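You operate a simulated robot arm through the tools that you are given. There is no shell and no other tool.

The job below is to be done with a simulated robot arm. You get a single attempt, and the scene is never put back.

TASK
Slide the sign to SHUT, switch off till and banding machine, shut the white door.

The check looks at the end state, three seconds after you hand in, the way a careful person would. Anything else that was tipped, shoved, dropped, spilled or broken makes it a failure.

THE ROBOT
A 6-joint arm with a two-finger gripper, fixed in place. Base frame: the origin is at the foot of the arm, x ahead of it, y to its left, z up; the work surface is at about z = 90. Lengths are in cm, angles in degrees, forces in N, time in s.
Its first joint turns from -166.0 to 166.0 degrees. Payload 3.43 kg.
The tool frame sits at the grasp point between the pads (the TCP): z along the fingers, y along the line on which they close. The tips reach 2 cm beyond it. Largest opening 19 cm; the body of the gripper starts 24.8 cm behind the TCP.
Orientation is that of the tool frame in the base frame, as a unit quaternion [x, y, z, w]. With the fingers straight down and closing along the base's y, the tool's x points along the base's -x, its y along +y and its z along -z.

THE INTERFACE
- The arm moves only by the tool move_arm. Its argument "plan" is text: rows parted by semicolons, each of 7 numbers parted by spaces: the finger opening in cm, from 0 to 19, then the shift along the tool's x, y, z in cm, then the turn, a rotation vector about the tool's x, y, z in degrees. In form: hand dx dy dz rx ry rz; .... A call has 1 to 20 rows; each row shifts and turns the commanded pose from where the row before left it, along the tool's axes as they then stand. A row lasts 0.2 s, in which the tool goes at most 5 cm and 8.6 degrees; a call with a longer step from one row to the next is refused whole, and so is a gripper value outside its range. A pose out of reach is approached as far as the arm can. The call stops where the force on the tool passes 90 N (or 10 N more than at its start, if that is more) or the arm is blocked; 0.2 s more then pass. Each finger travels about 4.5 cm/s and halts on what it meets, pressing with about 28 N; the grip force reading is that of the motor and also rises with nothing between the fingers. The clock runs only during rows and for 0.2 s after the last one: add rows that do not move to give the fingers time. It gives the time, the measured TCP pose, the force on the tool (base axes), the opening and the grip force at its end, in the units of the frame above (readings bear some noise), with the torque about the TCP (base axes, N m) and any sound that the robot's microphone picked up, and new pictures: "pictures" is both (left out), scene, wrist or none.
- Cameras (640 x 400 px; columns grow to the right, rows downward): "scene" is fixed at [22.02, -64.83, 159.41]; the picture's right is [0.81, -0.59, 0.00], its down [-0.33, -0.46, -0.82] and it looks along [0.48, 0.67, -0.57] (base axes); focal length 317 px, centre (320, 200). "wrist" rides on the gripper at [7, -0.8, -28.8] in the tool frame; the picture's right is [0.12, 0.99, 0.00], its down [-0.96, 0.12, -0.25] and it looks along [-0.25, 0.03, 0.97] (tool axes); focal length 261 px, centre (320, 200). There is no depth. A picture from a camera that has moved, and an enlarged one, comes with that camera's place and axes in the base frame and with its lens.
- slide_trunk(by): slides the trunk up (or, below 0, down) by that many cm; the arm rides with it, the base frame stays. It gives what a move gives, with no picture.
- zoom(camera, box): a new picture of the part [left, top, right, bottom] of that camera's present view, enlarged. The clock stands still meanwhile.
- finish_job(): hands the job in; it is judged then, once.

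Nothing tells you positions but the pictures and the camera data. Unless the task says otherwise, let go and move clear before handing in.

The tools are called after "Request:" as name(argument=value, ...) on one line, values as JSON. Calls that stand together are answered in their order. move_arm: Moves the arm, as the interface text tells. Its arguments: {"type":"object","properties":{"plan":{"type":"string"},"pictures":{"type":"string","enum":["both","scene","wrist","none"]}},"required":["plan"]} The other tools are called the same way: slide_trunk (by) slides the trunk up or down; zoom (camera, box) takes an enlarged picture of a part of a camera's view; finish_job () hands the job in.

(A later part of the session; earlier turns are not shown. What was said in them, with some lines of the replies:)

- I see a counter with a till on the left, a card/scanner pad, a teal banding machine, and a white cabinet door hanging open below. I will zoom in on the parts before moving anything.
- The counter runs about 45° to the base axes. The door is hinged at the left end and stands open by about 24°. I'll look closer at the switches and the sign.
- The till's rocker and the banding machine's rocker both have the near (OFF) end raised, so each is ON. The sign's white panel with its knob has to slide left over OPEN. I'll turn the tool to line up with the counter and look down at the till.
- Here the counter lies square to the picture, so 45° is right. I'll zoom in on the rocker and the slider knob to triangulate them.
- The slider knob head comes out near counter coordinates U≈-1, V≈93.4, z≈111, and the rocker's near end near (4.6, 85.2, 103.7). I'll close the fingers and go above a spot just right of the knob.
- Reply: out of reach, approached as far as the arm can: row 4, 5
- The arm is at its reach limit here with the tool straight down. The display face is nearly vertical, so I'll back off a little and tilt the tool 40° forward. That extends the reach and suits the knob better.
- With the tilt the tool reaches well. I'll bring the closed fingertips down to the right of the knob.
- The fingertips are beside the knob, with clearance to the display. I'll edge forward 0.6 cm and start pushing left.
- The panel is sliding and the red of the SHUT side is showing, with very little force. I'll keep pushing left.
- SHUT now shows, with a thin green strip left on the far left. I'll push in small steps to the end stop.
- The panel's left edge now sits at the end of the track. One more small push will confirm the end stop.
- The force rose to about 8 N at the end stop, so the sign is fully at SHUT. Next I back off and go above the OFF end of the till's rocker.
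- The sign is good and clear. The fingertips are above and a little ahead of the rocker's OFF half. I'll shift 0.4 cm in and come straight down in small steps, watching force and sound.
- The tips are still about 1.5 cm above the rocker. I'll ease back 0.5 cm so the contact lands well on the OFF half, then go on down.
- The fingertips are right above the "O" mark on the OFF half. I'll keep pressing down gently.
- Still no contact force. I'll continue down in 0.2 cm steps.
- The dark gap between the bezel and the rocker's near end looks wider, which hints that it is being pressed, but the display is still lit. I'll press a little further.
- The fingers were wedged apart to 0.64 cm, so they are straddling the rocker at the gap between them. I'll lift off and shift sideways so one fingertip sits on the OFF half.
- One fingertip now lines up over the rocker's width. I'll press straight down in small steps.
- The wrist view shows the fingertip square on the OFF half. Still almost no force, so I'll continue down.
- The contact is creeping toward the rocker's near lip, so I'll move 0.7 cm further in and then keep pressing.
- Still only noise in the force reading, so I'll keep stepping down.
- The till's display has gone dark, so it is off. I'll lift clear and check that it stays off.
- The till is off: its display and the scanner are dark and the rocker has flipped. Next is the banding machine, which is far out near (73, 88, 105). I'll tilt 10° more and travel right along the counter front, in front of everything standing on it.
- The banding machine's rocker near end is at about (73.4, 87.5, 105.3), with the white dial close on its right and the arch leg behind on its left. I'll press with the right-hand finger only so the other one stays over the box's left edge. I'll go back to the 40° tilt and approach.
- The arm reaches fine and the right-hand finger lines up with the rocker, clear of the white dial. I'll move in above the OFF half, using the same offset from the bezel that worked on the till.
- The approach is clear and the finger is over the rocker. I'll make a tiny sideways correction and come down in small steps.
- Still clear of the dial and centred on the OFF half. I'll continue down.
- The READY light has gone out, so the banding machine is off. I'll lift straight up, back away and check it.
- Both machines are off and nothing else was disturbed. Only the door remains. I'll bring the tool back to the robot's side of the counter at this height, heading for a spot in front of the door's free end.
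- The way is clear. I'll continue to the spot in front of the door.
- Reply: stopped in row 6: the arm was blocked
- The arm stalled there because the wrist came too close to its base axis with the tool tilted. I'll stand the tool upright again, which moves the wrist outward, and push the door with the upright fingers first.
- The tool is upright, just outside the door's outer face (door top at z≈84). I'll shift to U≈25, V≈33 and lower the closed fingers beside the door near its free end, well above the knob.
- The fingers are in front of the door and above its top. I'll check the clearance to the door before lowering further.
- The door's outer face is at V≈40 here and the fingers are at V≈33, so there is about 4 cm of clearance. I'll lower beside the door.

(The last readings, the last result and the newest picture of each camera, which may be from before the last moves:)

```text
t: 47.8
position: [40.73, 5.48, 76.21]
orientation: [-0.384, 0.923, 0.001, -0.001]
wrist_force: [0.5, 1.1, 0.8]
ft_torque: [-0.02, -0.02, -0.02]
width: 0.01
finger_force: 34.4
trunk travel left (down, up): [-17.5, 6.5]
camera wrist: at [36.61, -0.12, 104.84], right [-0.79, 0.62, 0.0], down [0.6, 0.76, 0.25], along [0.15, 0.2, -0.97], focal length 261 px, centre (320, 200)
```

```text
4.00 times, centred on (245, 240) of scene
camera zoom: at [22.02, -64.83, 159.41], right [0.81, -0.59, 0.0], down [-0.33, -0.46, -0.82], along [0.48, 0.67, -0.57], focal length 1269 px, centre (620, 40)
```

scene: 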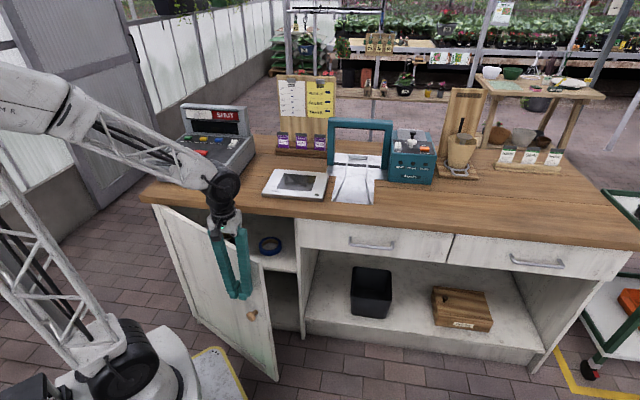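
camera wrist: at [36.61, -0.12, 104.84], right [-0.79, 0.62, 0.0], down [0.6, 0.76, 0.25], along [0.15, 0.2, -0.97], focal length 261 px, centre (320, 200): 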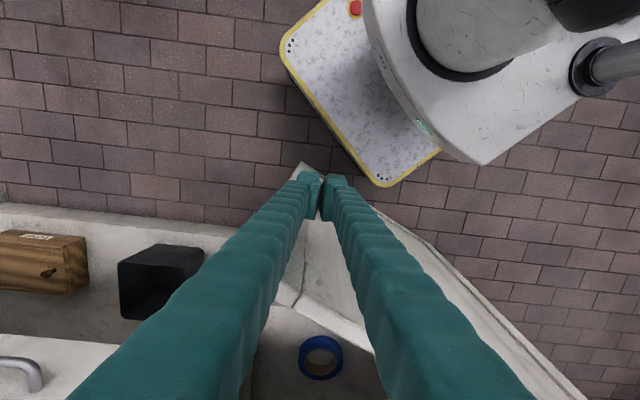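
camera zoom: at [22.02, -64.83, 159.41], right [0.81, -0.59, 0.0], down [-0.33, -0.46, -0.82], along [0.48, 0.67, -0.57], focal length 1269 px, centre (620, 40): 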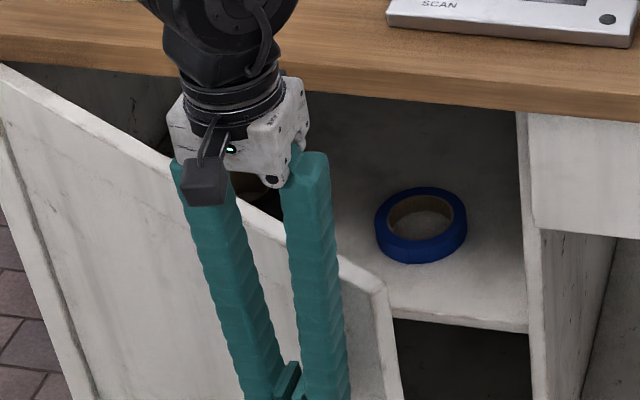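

The fingers hang in front of the door's outer face. I'll start pushing toward the cabinet slowly.

Request:
move_arm(plan="0 -1.5 0 0 0 0 0; 0 -1.5 0 0 0 0 0; 0 -1.5 0 0 0 0 0; 0 -1.5 0 0 0 0 0; 0 -1.5 0 0 0 0 0; 0 -1.5 0 0 0 0 0; 0 -1.5 0 0 0 0 0; 0 0 0 0 0 0 0")

```text
t: 49.6
position: [48.15, 13.11, 76.22]
orientation: [-0.384, 0.923, 0.002, -0.002]
wrist_force: [0.3, -0.1, 0.3]
ft_torque: [0.02, -0.02, -0.02]
width: 0.02
finger_force: 34.0
trunk travel left (down, up): [-17.5, 6.5]
camera wrist: at [43.95, 7.41, 104.85], right [-0.79, 0.62, 0.0], down [0.6, 0.76, 0.25], along [0.15, 0.2, -0.97], focal length 261 px, centre (320, 200)
```

scene: 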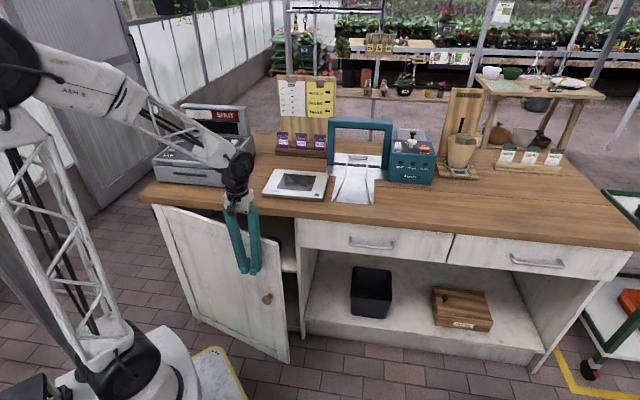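
wrist: 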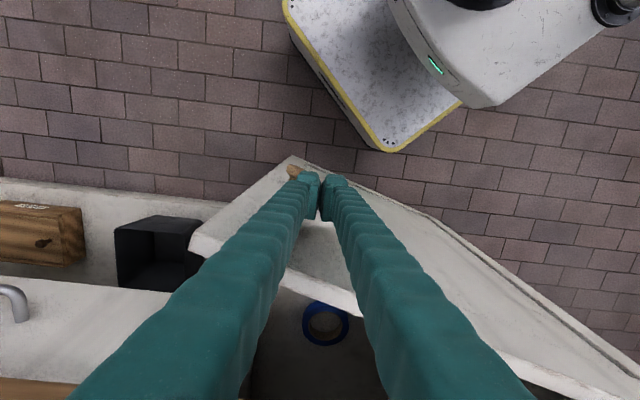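

The door is swinging shut with almost no resistance. I'll continue.

Request:
move_arm(plan="0 -1.5 0 0 0 0 0; 0 -1.5 0 0 0 0 0; 0 -1.5 0 0 0 0 0; 0 -1.5 0 0 0 0 0; 0 -1.5 0 0 0 0 0; 0 -1.5 0 0 0 0 0; 0 0 0 0 0 0 0")

Request:
zoom(camera="scene", box=[180, 170, 330, 290])

```text
t: 51.2
position: [54.61, 19.4, 76.22]
orientation: [-0.383, 0.924, 0.002, -0.002]
wrist_force: [0.2, 0.8, 0.2]
ft_torque: [-0.02, 0.03, 0.03]
width: 0.0
finger_force: 33.5
trunk travel left (down, up): [-17.5, 6.5]
camera wrist: at [50.36, 13.8, 104.84], right [-0.79, 0.62, 0.0], down [0.6, 0.76, 0.25], along [0.15, 0.2, -0.97], focal length 261 px, centre (320, 200)
```

scene: 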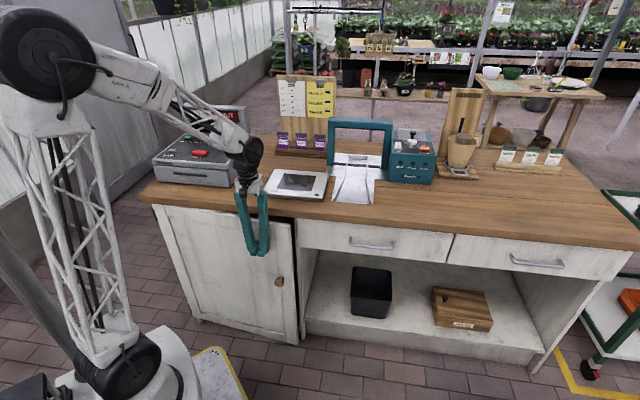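
wrist: 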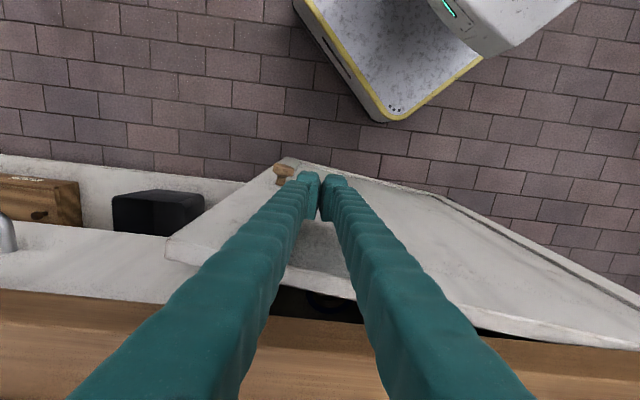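

```text
3.33 times, centred on (255, 230) of scene
camera zoom: at [22.02, -64.83, 159.41], right [0.81, -0.59, 0.0], down [-0.33, -0.46, -0.82], along [0.48, 0.67, -0.57], focal length 1057 px, centre (537, 100)
```

zoom: 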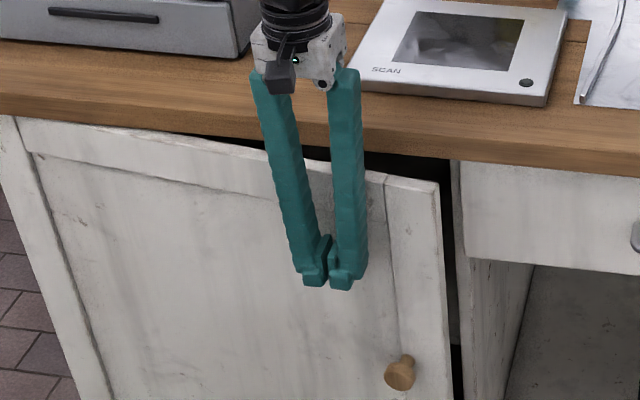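

The door is nearly shut. The counter overhang would stop upright fingers before the end, so I'll back off slightly, tilt 40° forward and finish the push with the tips under the overhang.

Request:
move_arm(plan="0 2 0 0 0 0 0; 0 0 0 0 0 -8 0; 0 0 0 0 0 -8 0; 0 0 0 0 0 -8 0; 0 0 0 0 0 -8 0; 0 0 0 0 0 -8 0; 0 0 0 0 0 0 0")

Request:
zoom(camera="scene", box=[180, 170, 330, 290])

```text
t: 52.8
position: [58.39, 18.04, 81.41]
orientation: [-0.362, 0.87, 0.134, 0.308]
wrist_force: [0.1, -0.5, 0.8]
ft_torque: [-0.05, -0.04, 0.01]
width: 0.0
finger_force: 33.9
out of reach, approached as far as the arm can: row 5, 6
trunk travel left (down, up): [-17.5, 6.5]
camera wrist: at [42.62, 0.56, 99.01], right [-0.77, 0.63, -0.07], down [0.34, 0.49, 0.8], along [0.54, 0.6, -0.59], focal length 261 px, centre (320, 200)
```

scene: 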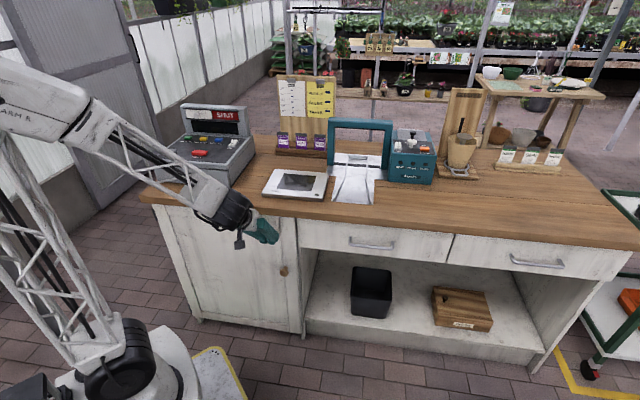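
wrist: 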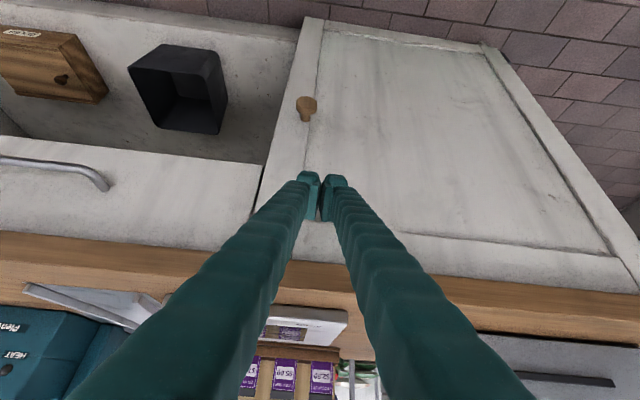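

```text
3.33 times, centred on (255, 230) of scene
camera zoom: at [22.02, -64.83, 159.41], right [0.81, -0.59, 0.0], down [-0.33, -0.46, -0.82], along [0.48, 0.67, -0.57], focal length 1057 px, centre (537, 100)
```

zoom: 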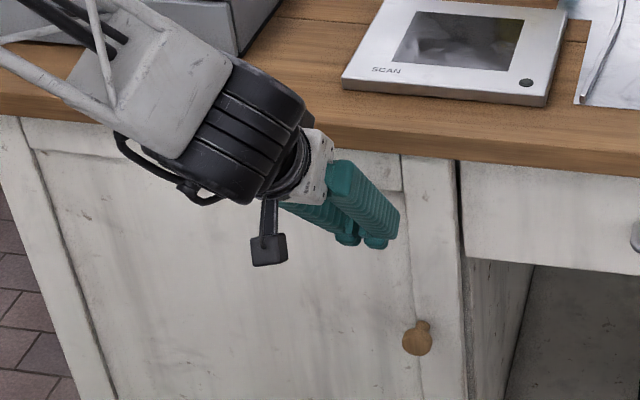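

The arm could not hold that pose exactly, but the door now looks shut or nearly so. I'll check how flush it is.

Request:
zoom(camera="wrist", box=[230, 10, 390, 220])

Request:
zoom(camera="scene", box=[260, 200, 330, 350])

Request:
zoom(camera="wrist", box=[230, 150, 400, 300])

```text
1.90 times, centred on (310, 115) of wrist
camera zoom: at [42.62, 0.56, 99.01], right [-0.77, 0.63, -0.07], down [0.34, 0.49, 0.8], along [0.54, 0.6, -0.59], focal length 496 px, centre (339, 362)
```

zoom: 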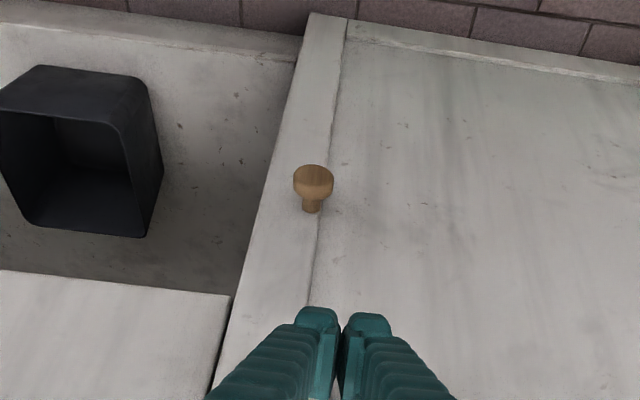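

```text
2.67 times, centred on (295, 275) of scene
camera zoom: at [22.02, -64.83, 159.41], right [0.81, -0.59, 0.0], down [-0.33, -0.46, -0.82], along [0.48, 0.67, -0.57], focal length 846 px, centre (387, 0)
```

zoom: 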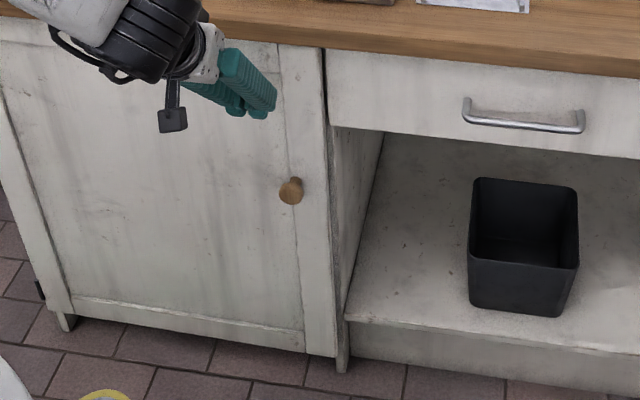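

```text
2.67 times, centred on (315, 225) of wrist
camera zoom: at [42.62, 0.56, 99.01], right [-0.77, 0.63, -0.07], down [0.34, 0.49, 0.8], along [0.54, 0.6, -0.59], focal length 695 px, centre (333, 133)
```

zoom: 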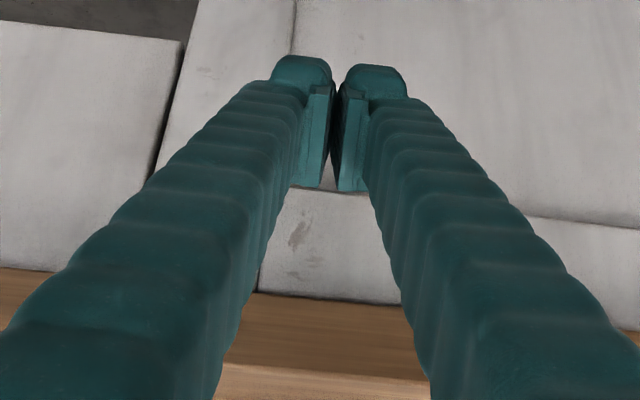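

The door looks nearly flush. I'll press it forward gently until it resists, to be sure it is fully shut.

Request:
move_arm(plan="0 0.25 0 2.05 0 0 0; 0 -0.766 0 0.643 0 0 0; 0 -0.766 0 0.643 0 0 0; 0 -0.766 0 0.643 0 0 0; 0 0 0 0 0 0 0")

Request:
zoom(camera="scene", box=[240, 190, 330, 250])

```text
t: 54.0
position: [62.16, 20.92, 80.35]
orientation: [-0.359, 0.869, 0.133, 0.314]
wrist_force: [0.0, -0.1, -0.7]
ft_torque: [-0.01, 0.02, -0.02]
width: 0.0
finger_force: 34.1
out of reach, approached as far as the arm can: row 1
trunk travel left (down, up): [-17.5, 6.5]
camera wrist: at [45.92, 3.5, 97.71], right [-0.77, 0.64, -0.07], down [0.33, 0.49, 0.81], along [0.55, 0.6, -0.59], focal length 261 px, centre (320, 200)
```

scene: 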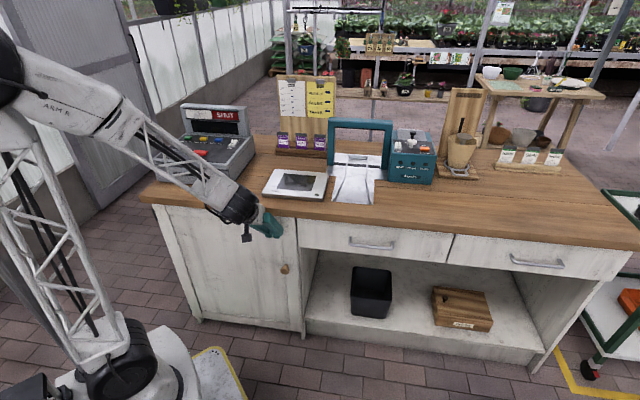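
wrist: 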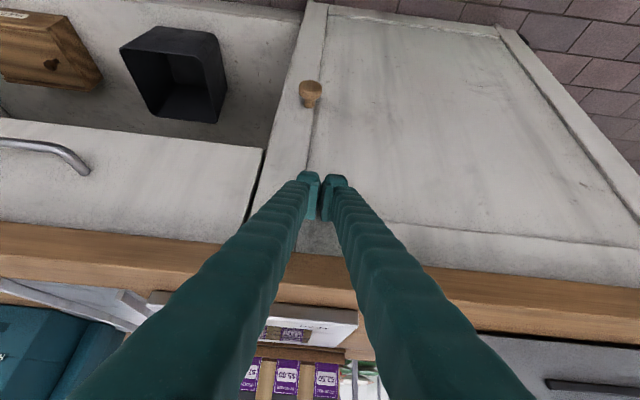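

```text
6.67 times, centred on (285, 220) of scene
camera zoom: at [22.02, -64.83, 159.41], right [0.81, -0.59, 0.0], down [-0.33, -0.46, -0.82], along [0.48, 0.67, -0.57], focal length 2115 px, centre (553, 67)
```

zoom: 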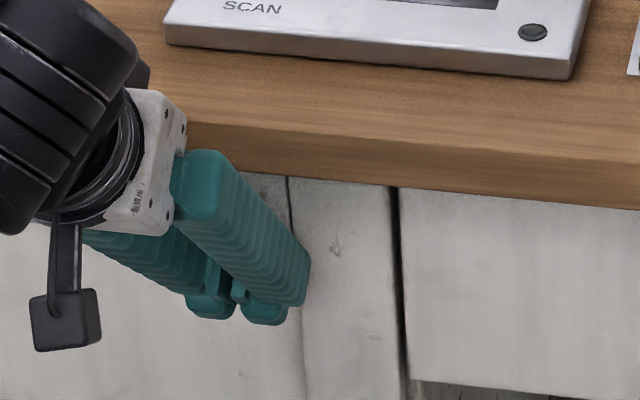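

No contact force yet. I'll keep pressing forward in half-centimetre steps.

Request:
move_arm(plan="0 -0.383 0 0.32 0 0 0; 0 -0.383 0 0.32 0 0 0; 0 -0.383 0 0.32 0 0 0; 0 -0.383 0 0.32 0 0 0; 0 0 0 0 0 0 0", pictures="none")

Request:
zoom(camera="scene", box=[240, 190, 330, 250])

Request:
zoom(camera="wrist", box=[240, 120, 400, 240])

```text
t: 54.8
position: [62.65, 21.51, 79.93]
orientation: [-0.36, 0.869, 0.132, 0.313]
wrist_force: [-47.7, -55.6, 19.2]
ft_torque: [0.33, -0.61, 0.12]
width: 0.6
finger_force: 34.0
trunk travel left (down, up): [-17.5, 6.5]
stopped in row 4: the force on the tool passed its limit at 106 N (the readings are from after the stop); the commanded pose is now the measured one
```

```text
6.67 times, centred on (285, 220) of scene
camera zoom: at [22.02, -64.83, 159.41], right [0.81, -0.59, 0.0], down [-0.33, -0.46, -0.82], along [0.48, 0.67, -0.57], focal length 2115 px, centre (553, 67)
```

zoom: 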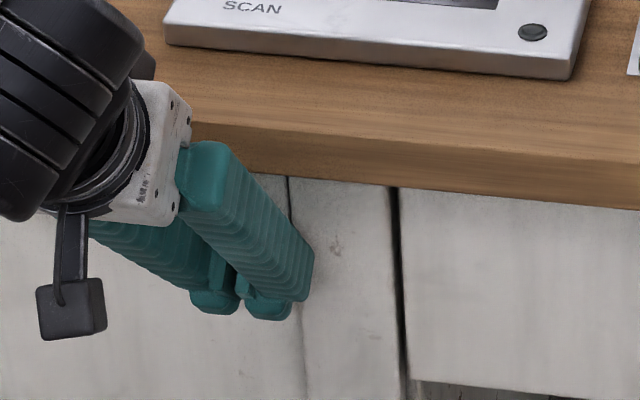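

```text
3.33 times, centred on (320, 180) of wrist
camera zoom: at [46.49, 4.13, 97.57], right [-0.77, 0.64, -0.07], down [0.33, 0.49, 0.8], along [0.55, 0.59, -0.59], focal length 869 px, centre (320, 267)
```

zoom: 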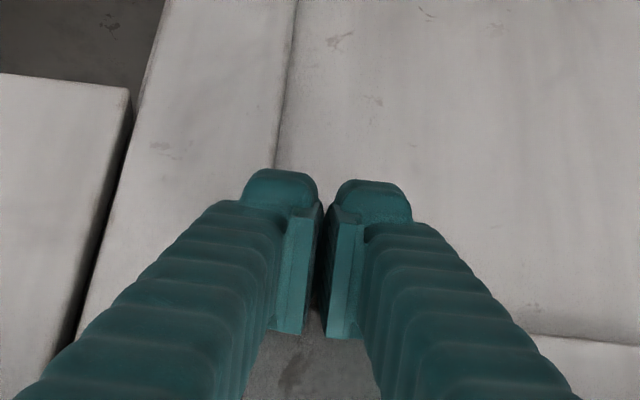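

The door is hard against its stop, with about 75 N of reaction. I'll withdraw along the tool axis and check everything.

Request:
move_arm(plan="0 1 0 -1 0 0 0; 0 1 0 -2 0 0 0; 0 0 0 -4 0 0 0; 0 0 0 -4 0 0 0; 0 0 0 -4 0 0 0; 0 0 0 -4 0 0 0; 0 0 0 0 0 0 0")

Request:
zoom(camera="scene", box=[140, 180, 340, 350])

Request:
zoom(camera="wrist", box=[160, 0, 460, 200])

```text
t: 56.4
position: [53.01, 12.25, 93.24]
orientation: [-0.36, 0.869, 0.133, 0.312]
wrist_force: [0.3, -0.4, 0.0]
ft_torque: [0.0, -0.01, 0.0]
width: 0.0
finger_force: 34.6
trunk travel left (down, up): [-17.5, 6.5]
camera wrist: at [37.06, -5.28, 110.81], right [-0.77, 0.64, -0.07], down [0.33, 0.49, 0.8], along [0.55, 0.6, -0.59], focal length 261 px, centre (320, 200)
```

scene: 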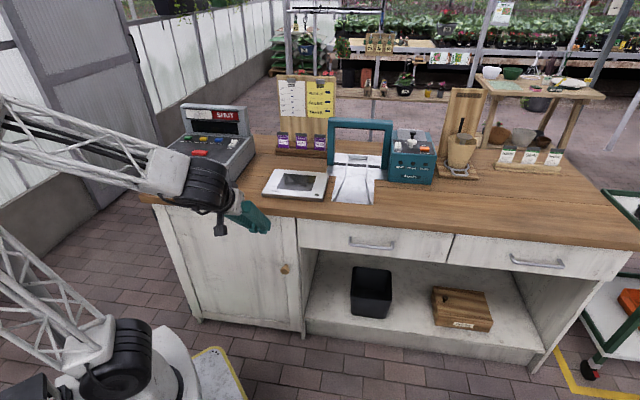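
wrist: 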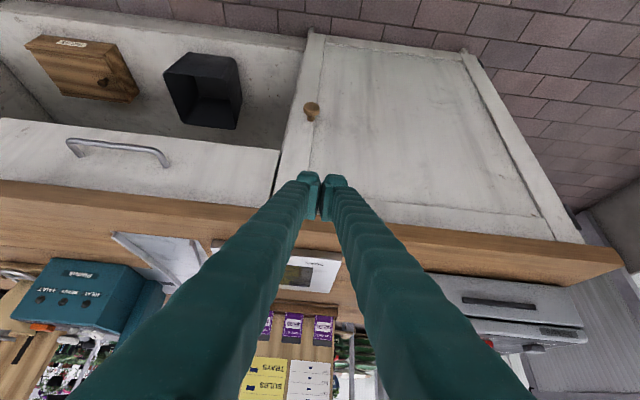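

```text
2.35 times, centred on (240, 265) of scene
camera zoom: at [22.02, -64.83, 159.41], right [0.81, -0.59, 0.0], down [-0.33, -0.46, -0.82], along [0.48, 0.67, -0.57], focal length 746 px, centre (508, 47)
```

zoom: 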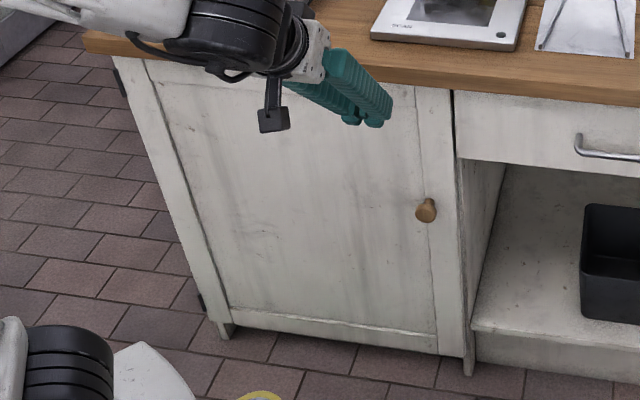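

```text
2.00 times, centred on (310, 100) of wrist
camera zoom: at [37.06, -5.28, 110.81], right [-0.77, 0.64, -0.07], down [0.33, 0.49, 0.8], along [0.55, 0.6, -0.59], focal length 521 px, centre (340, 400)
```

zoom: 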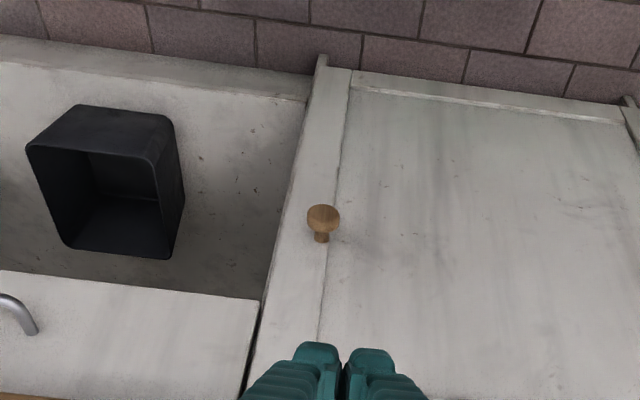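

The door sits flush and stays shut. I'll raise the arm clear and check the whole scene once more.

Request:
move_arm(plan="0 -1.9 0 -2.3 0 8 0; 0 -1.5 0 -2.6 0 8 0; 0 -1 0 -2.8 0 8 0; 0 -0.5 0 -3 0 8 0; 0 0 0 -3 0 8 0; 0 0 0 -4 0 0 0; 0 0 0 -4 0 0 0; 0 0 0 -4 0 0 0; 0 0 0 -4 0 0 0; 0 0 0 0 0 0 0")

Request:
zoom(camera="scene", box=[140, 90, 340, 215])

Request:
zoom(camera="scene", box=[320, 80, 580, 210])

Request:
zoom(camera="scene", box=[140, 190, 340, 350])

```text
t: 58.6
position: [52.65, 11.3, 124.19]
orientation: [-0.384, 0.923, 0.001, -0.005]
wrist_force: [0.9, -0.1, -0.9]
ft_torque: [-0.02, 0.01, 0.01]
width: 0.0
finger_force: 34.1
trunk travel left (down, up): [-17.5, 6.5]
camera wrist: at [48.53, 5.78, 152.95], right [-0.79, 0.62, 0.01], down [0.6, 0.76, 0.24], along [0.14, 0.19, -0.97], focal length 261 px, centre (320, 200)
```

scene: 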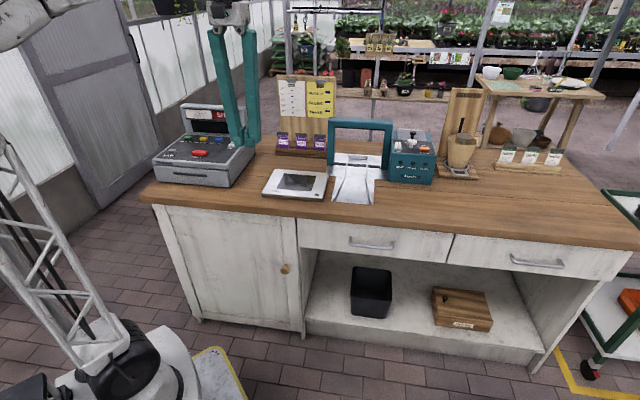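
wrist: 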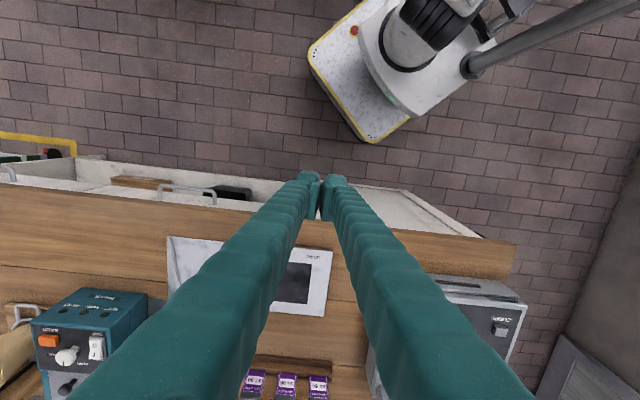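

```text
3.20 times, centred on (240, 152) of scene
camera zoom: at [22.02, -64.83, 159.41], right [0.81, -0.59, 0.0], down [-0.33, -0.46, -0.82], along [0.48, 0.67, -0.57], focal length 1015 px, centre (576, 352)
```

zoom: 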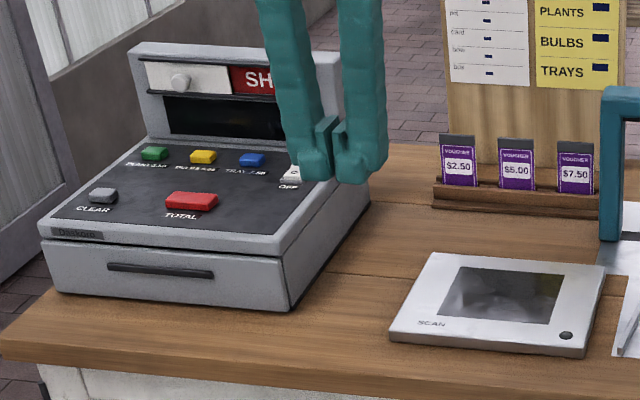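

```text
2.46 times, centred on (450, 145) of scene
camera zoom: at [22.02, -64.83, 159.41], right [0.81, -0.59, 0.0], down [-0.33, -0.46, -0.82], along [0.48, 0.67, -0.57], focal length 781 px, centre (0, 335)
```

zoom: 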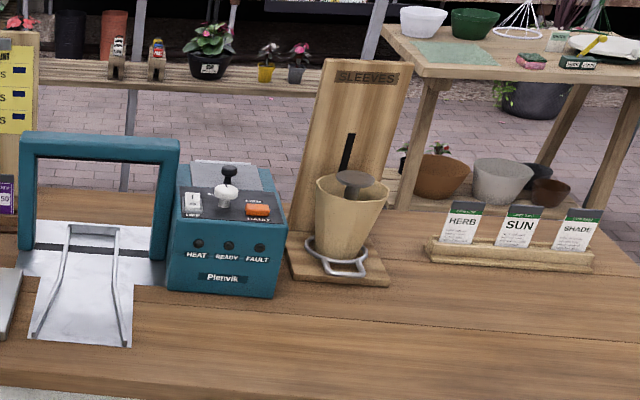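

```text
2.50 times, centred on (240, 270) of scene
camera zoom: at [22.02, -64.83, 159.41], right [0.81, -0.59, 0.0], down [-0.33, -0.46, -0.82], along [0.48, 0.67, -0.57], focal length 793 px, centre (520, 25)
```

zoom: 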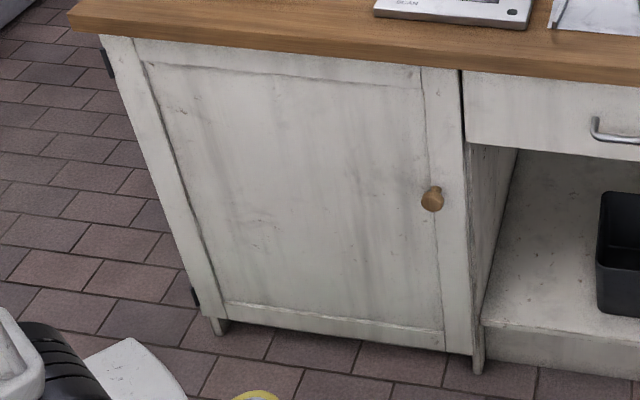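

Everything checks out. The sign reads SHUT with its panel at the end stop, the till's display and the banding machine's lights are dark, and the white door is flush. Nothing else has moved and the arm is clear, so I'm handing in.

Request:
finish_job()

```text
The job is handed in.
```

The job is done and handed in; I don't have the check's result yet. In the last pictures:

- **Sign:** it reads SHUT, with the sliding panel pushed to its end stop.
- **Till:** it is switched off. The display is dark, and the scanner's light went out with it.
- **Banding machine:** it is switched off and the READY light is out.
- **White door:** it is shut flush. I pressed it against its stop until the arm's force limit cut in, at about 106 N.

On the first try at the till switch, the closed fingers straddled the rocker and were wedged slightly apart. I lifted off, shifted sideways and pressed it cleanly with one fingertip. I saw nothing else moved or knocked over, and the arm was clear before I handed in.
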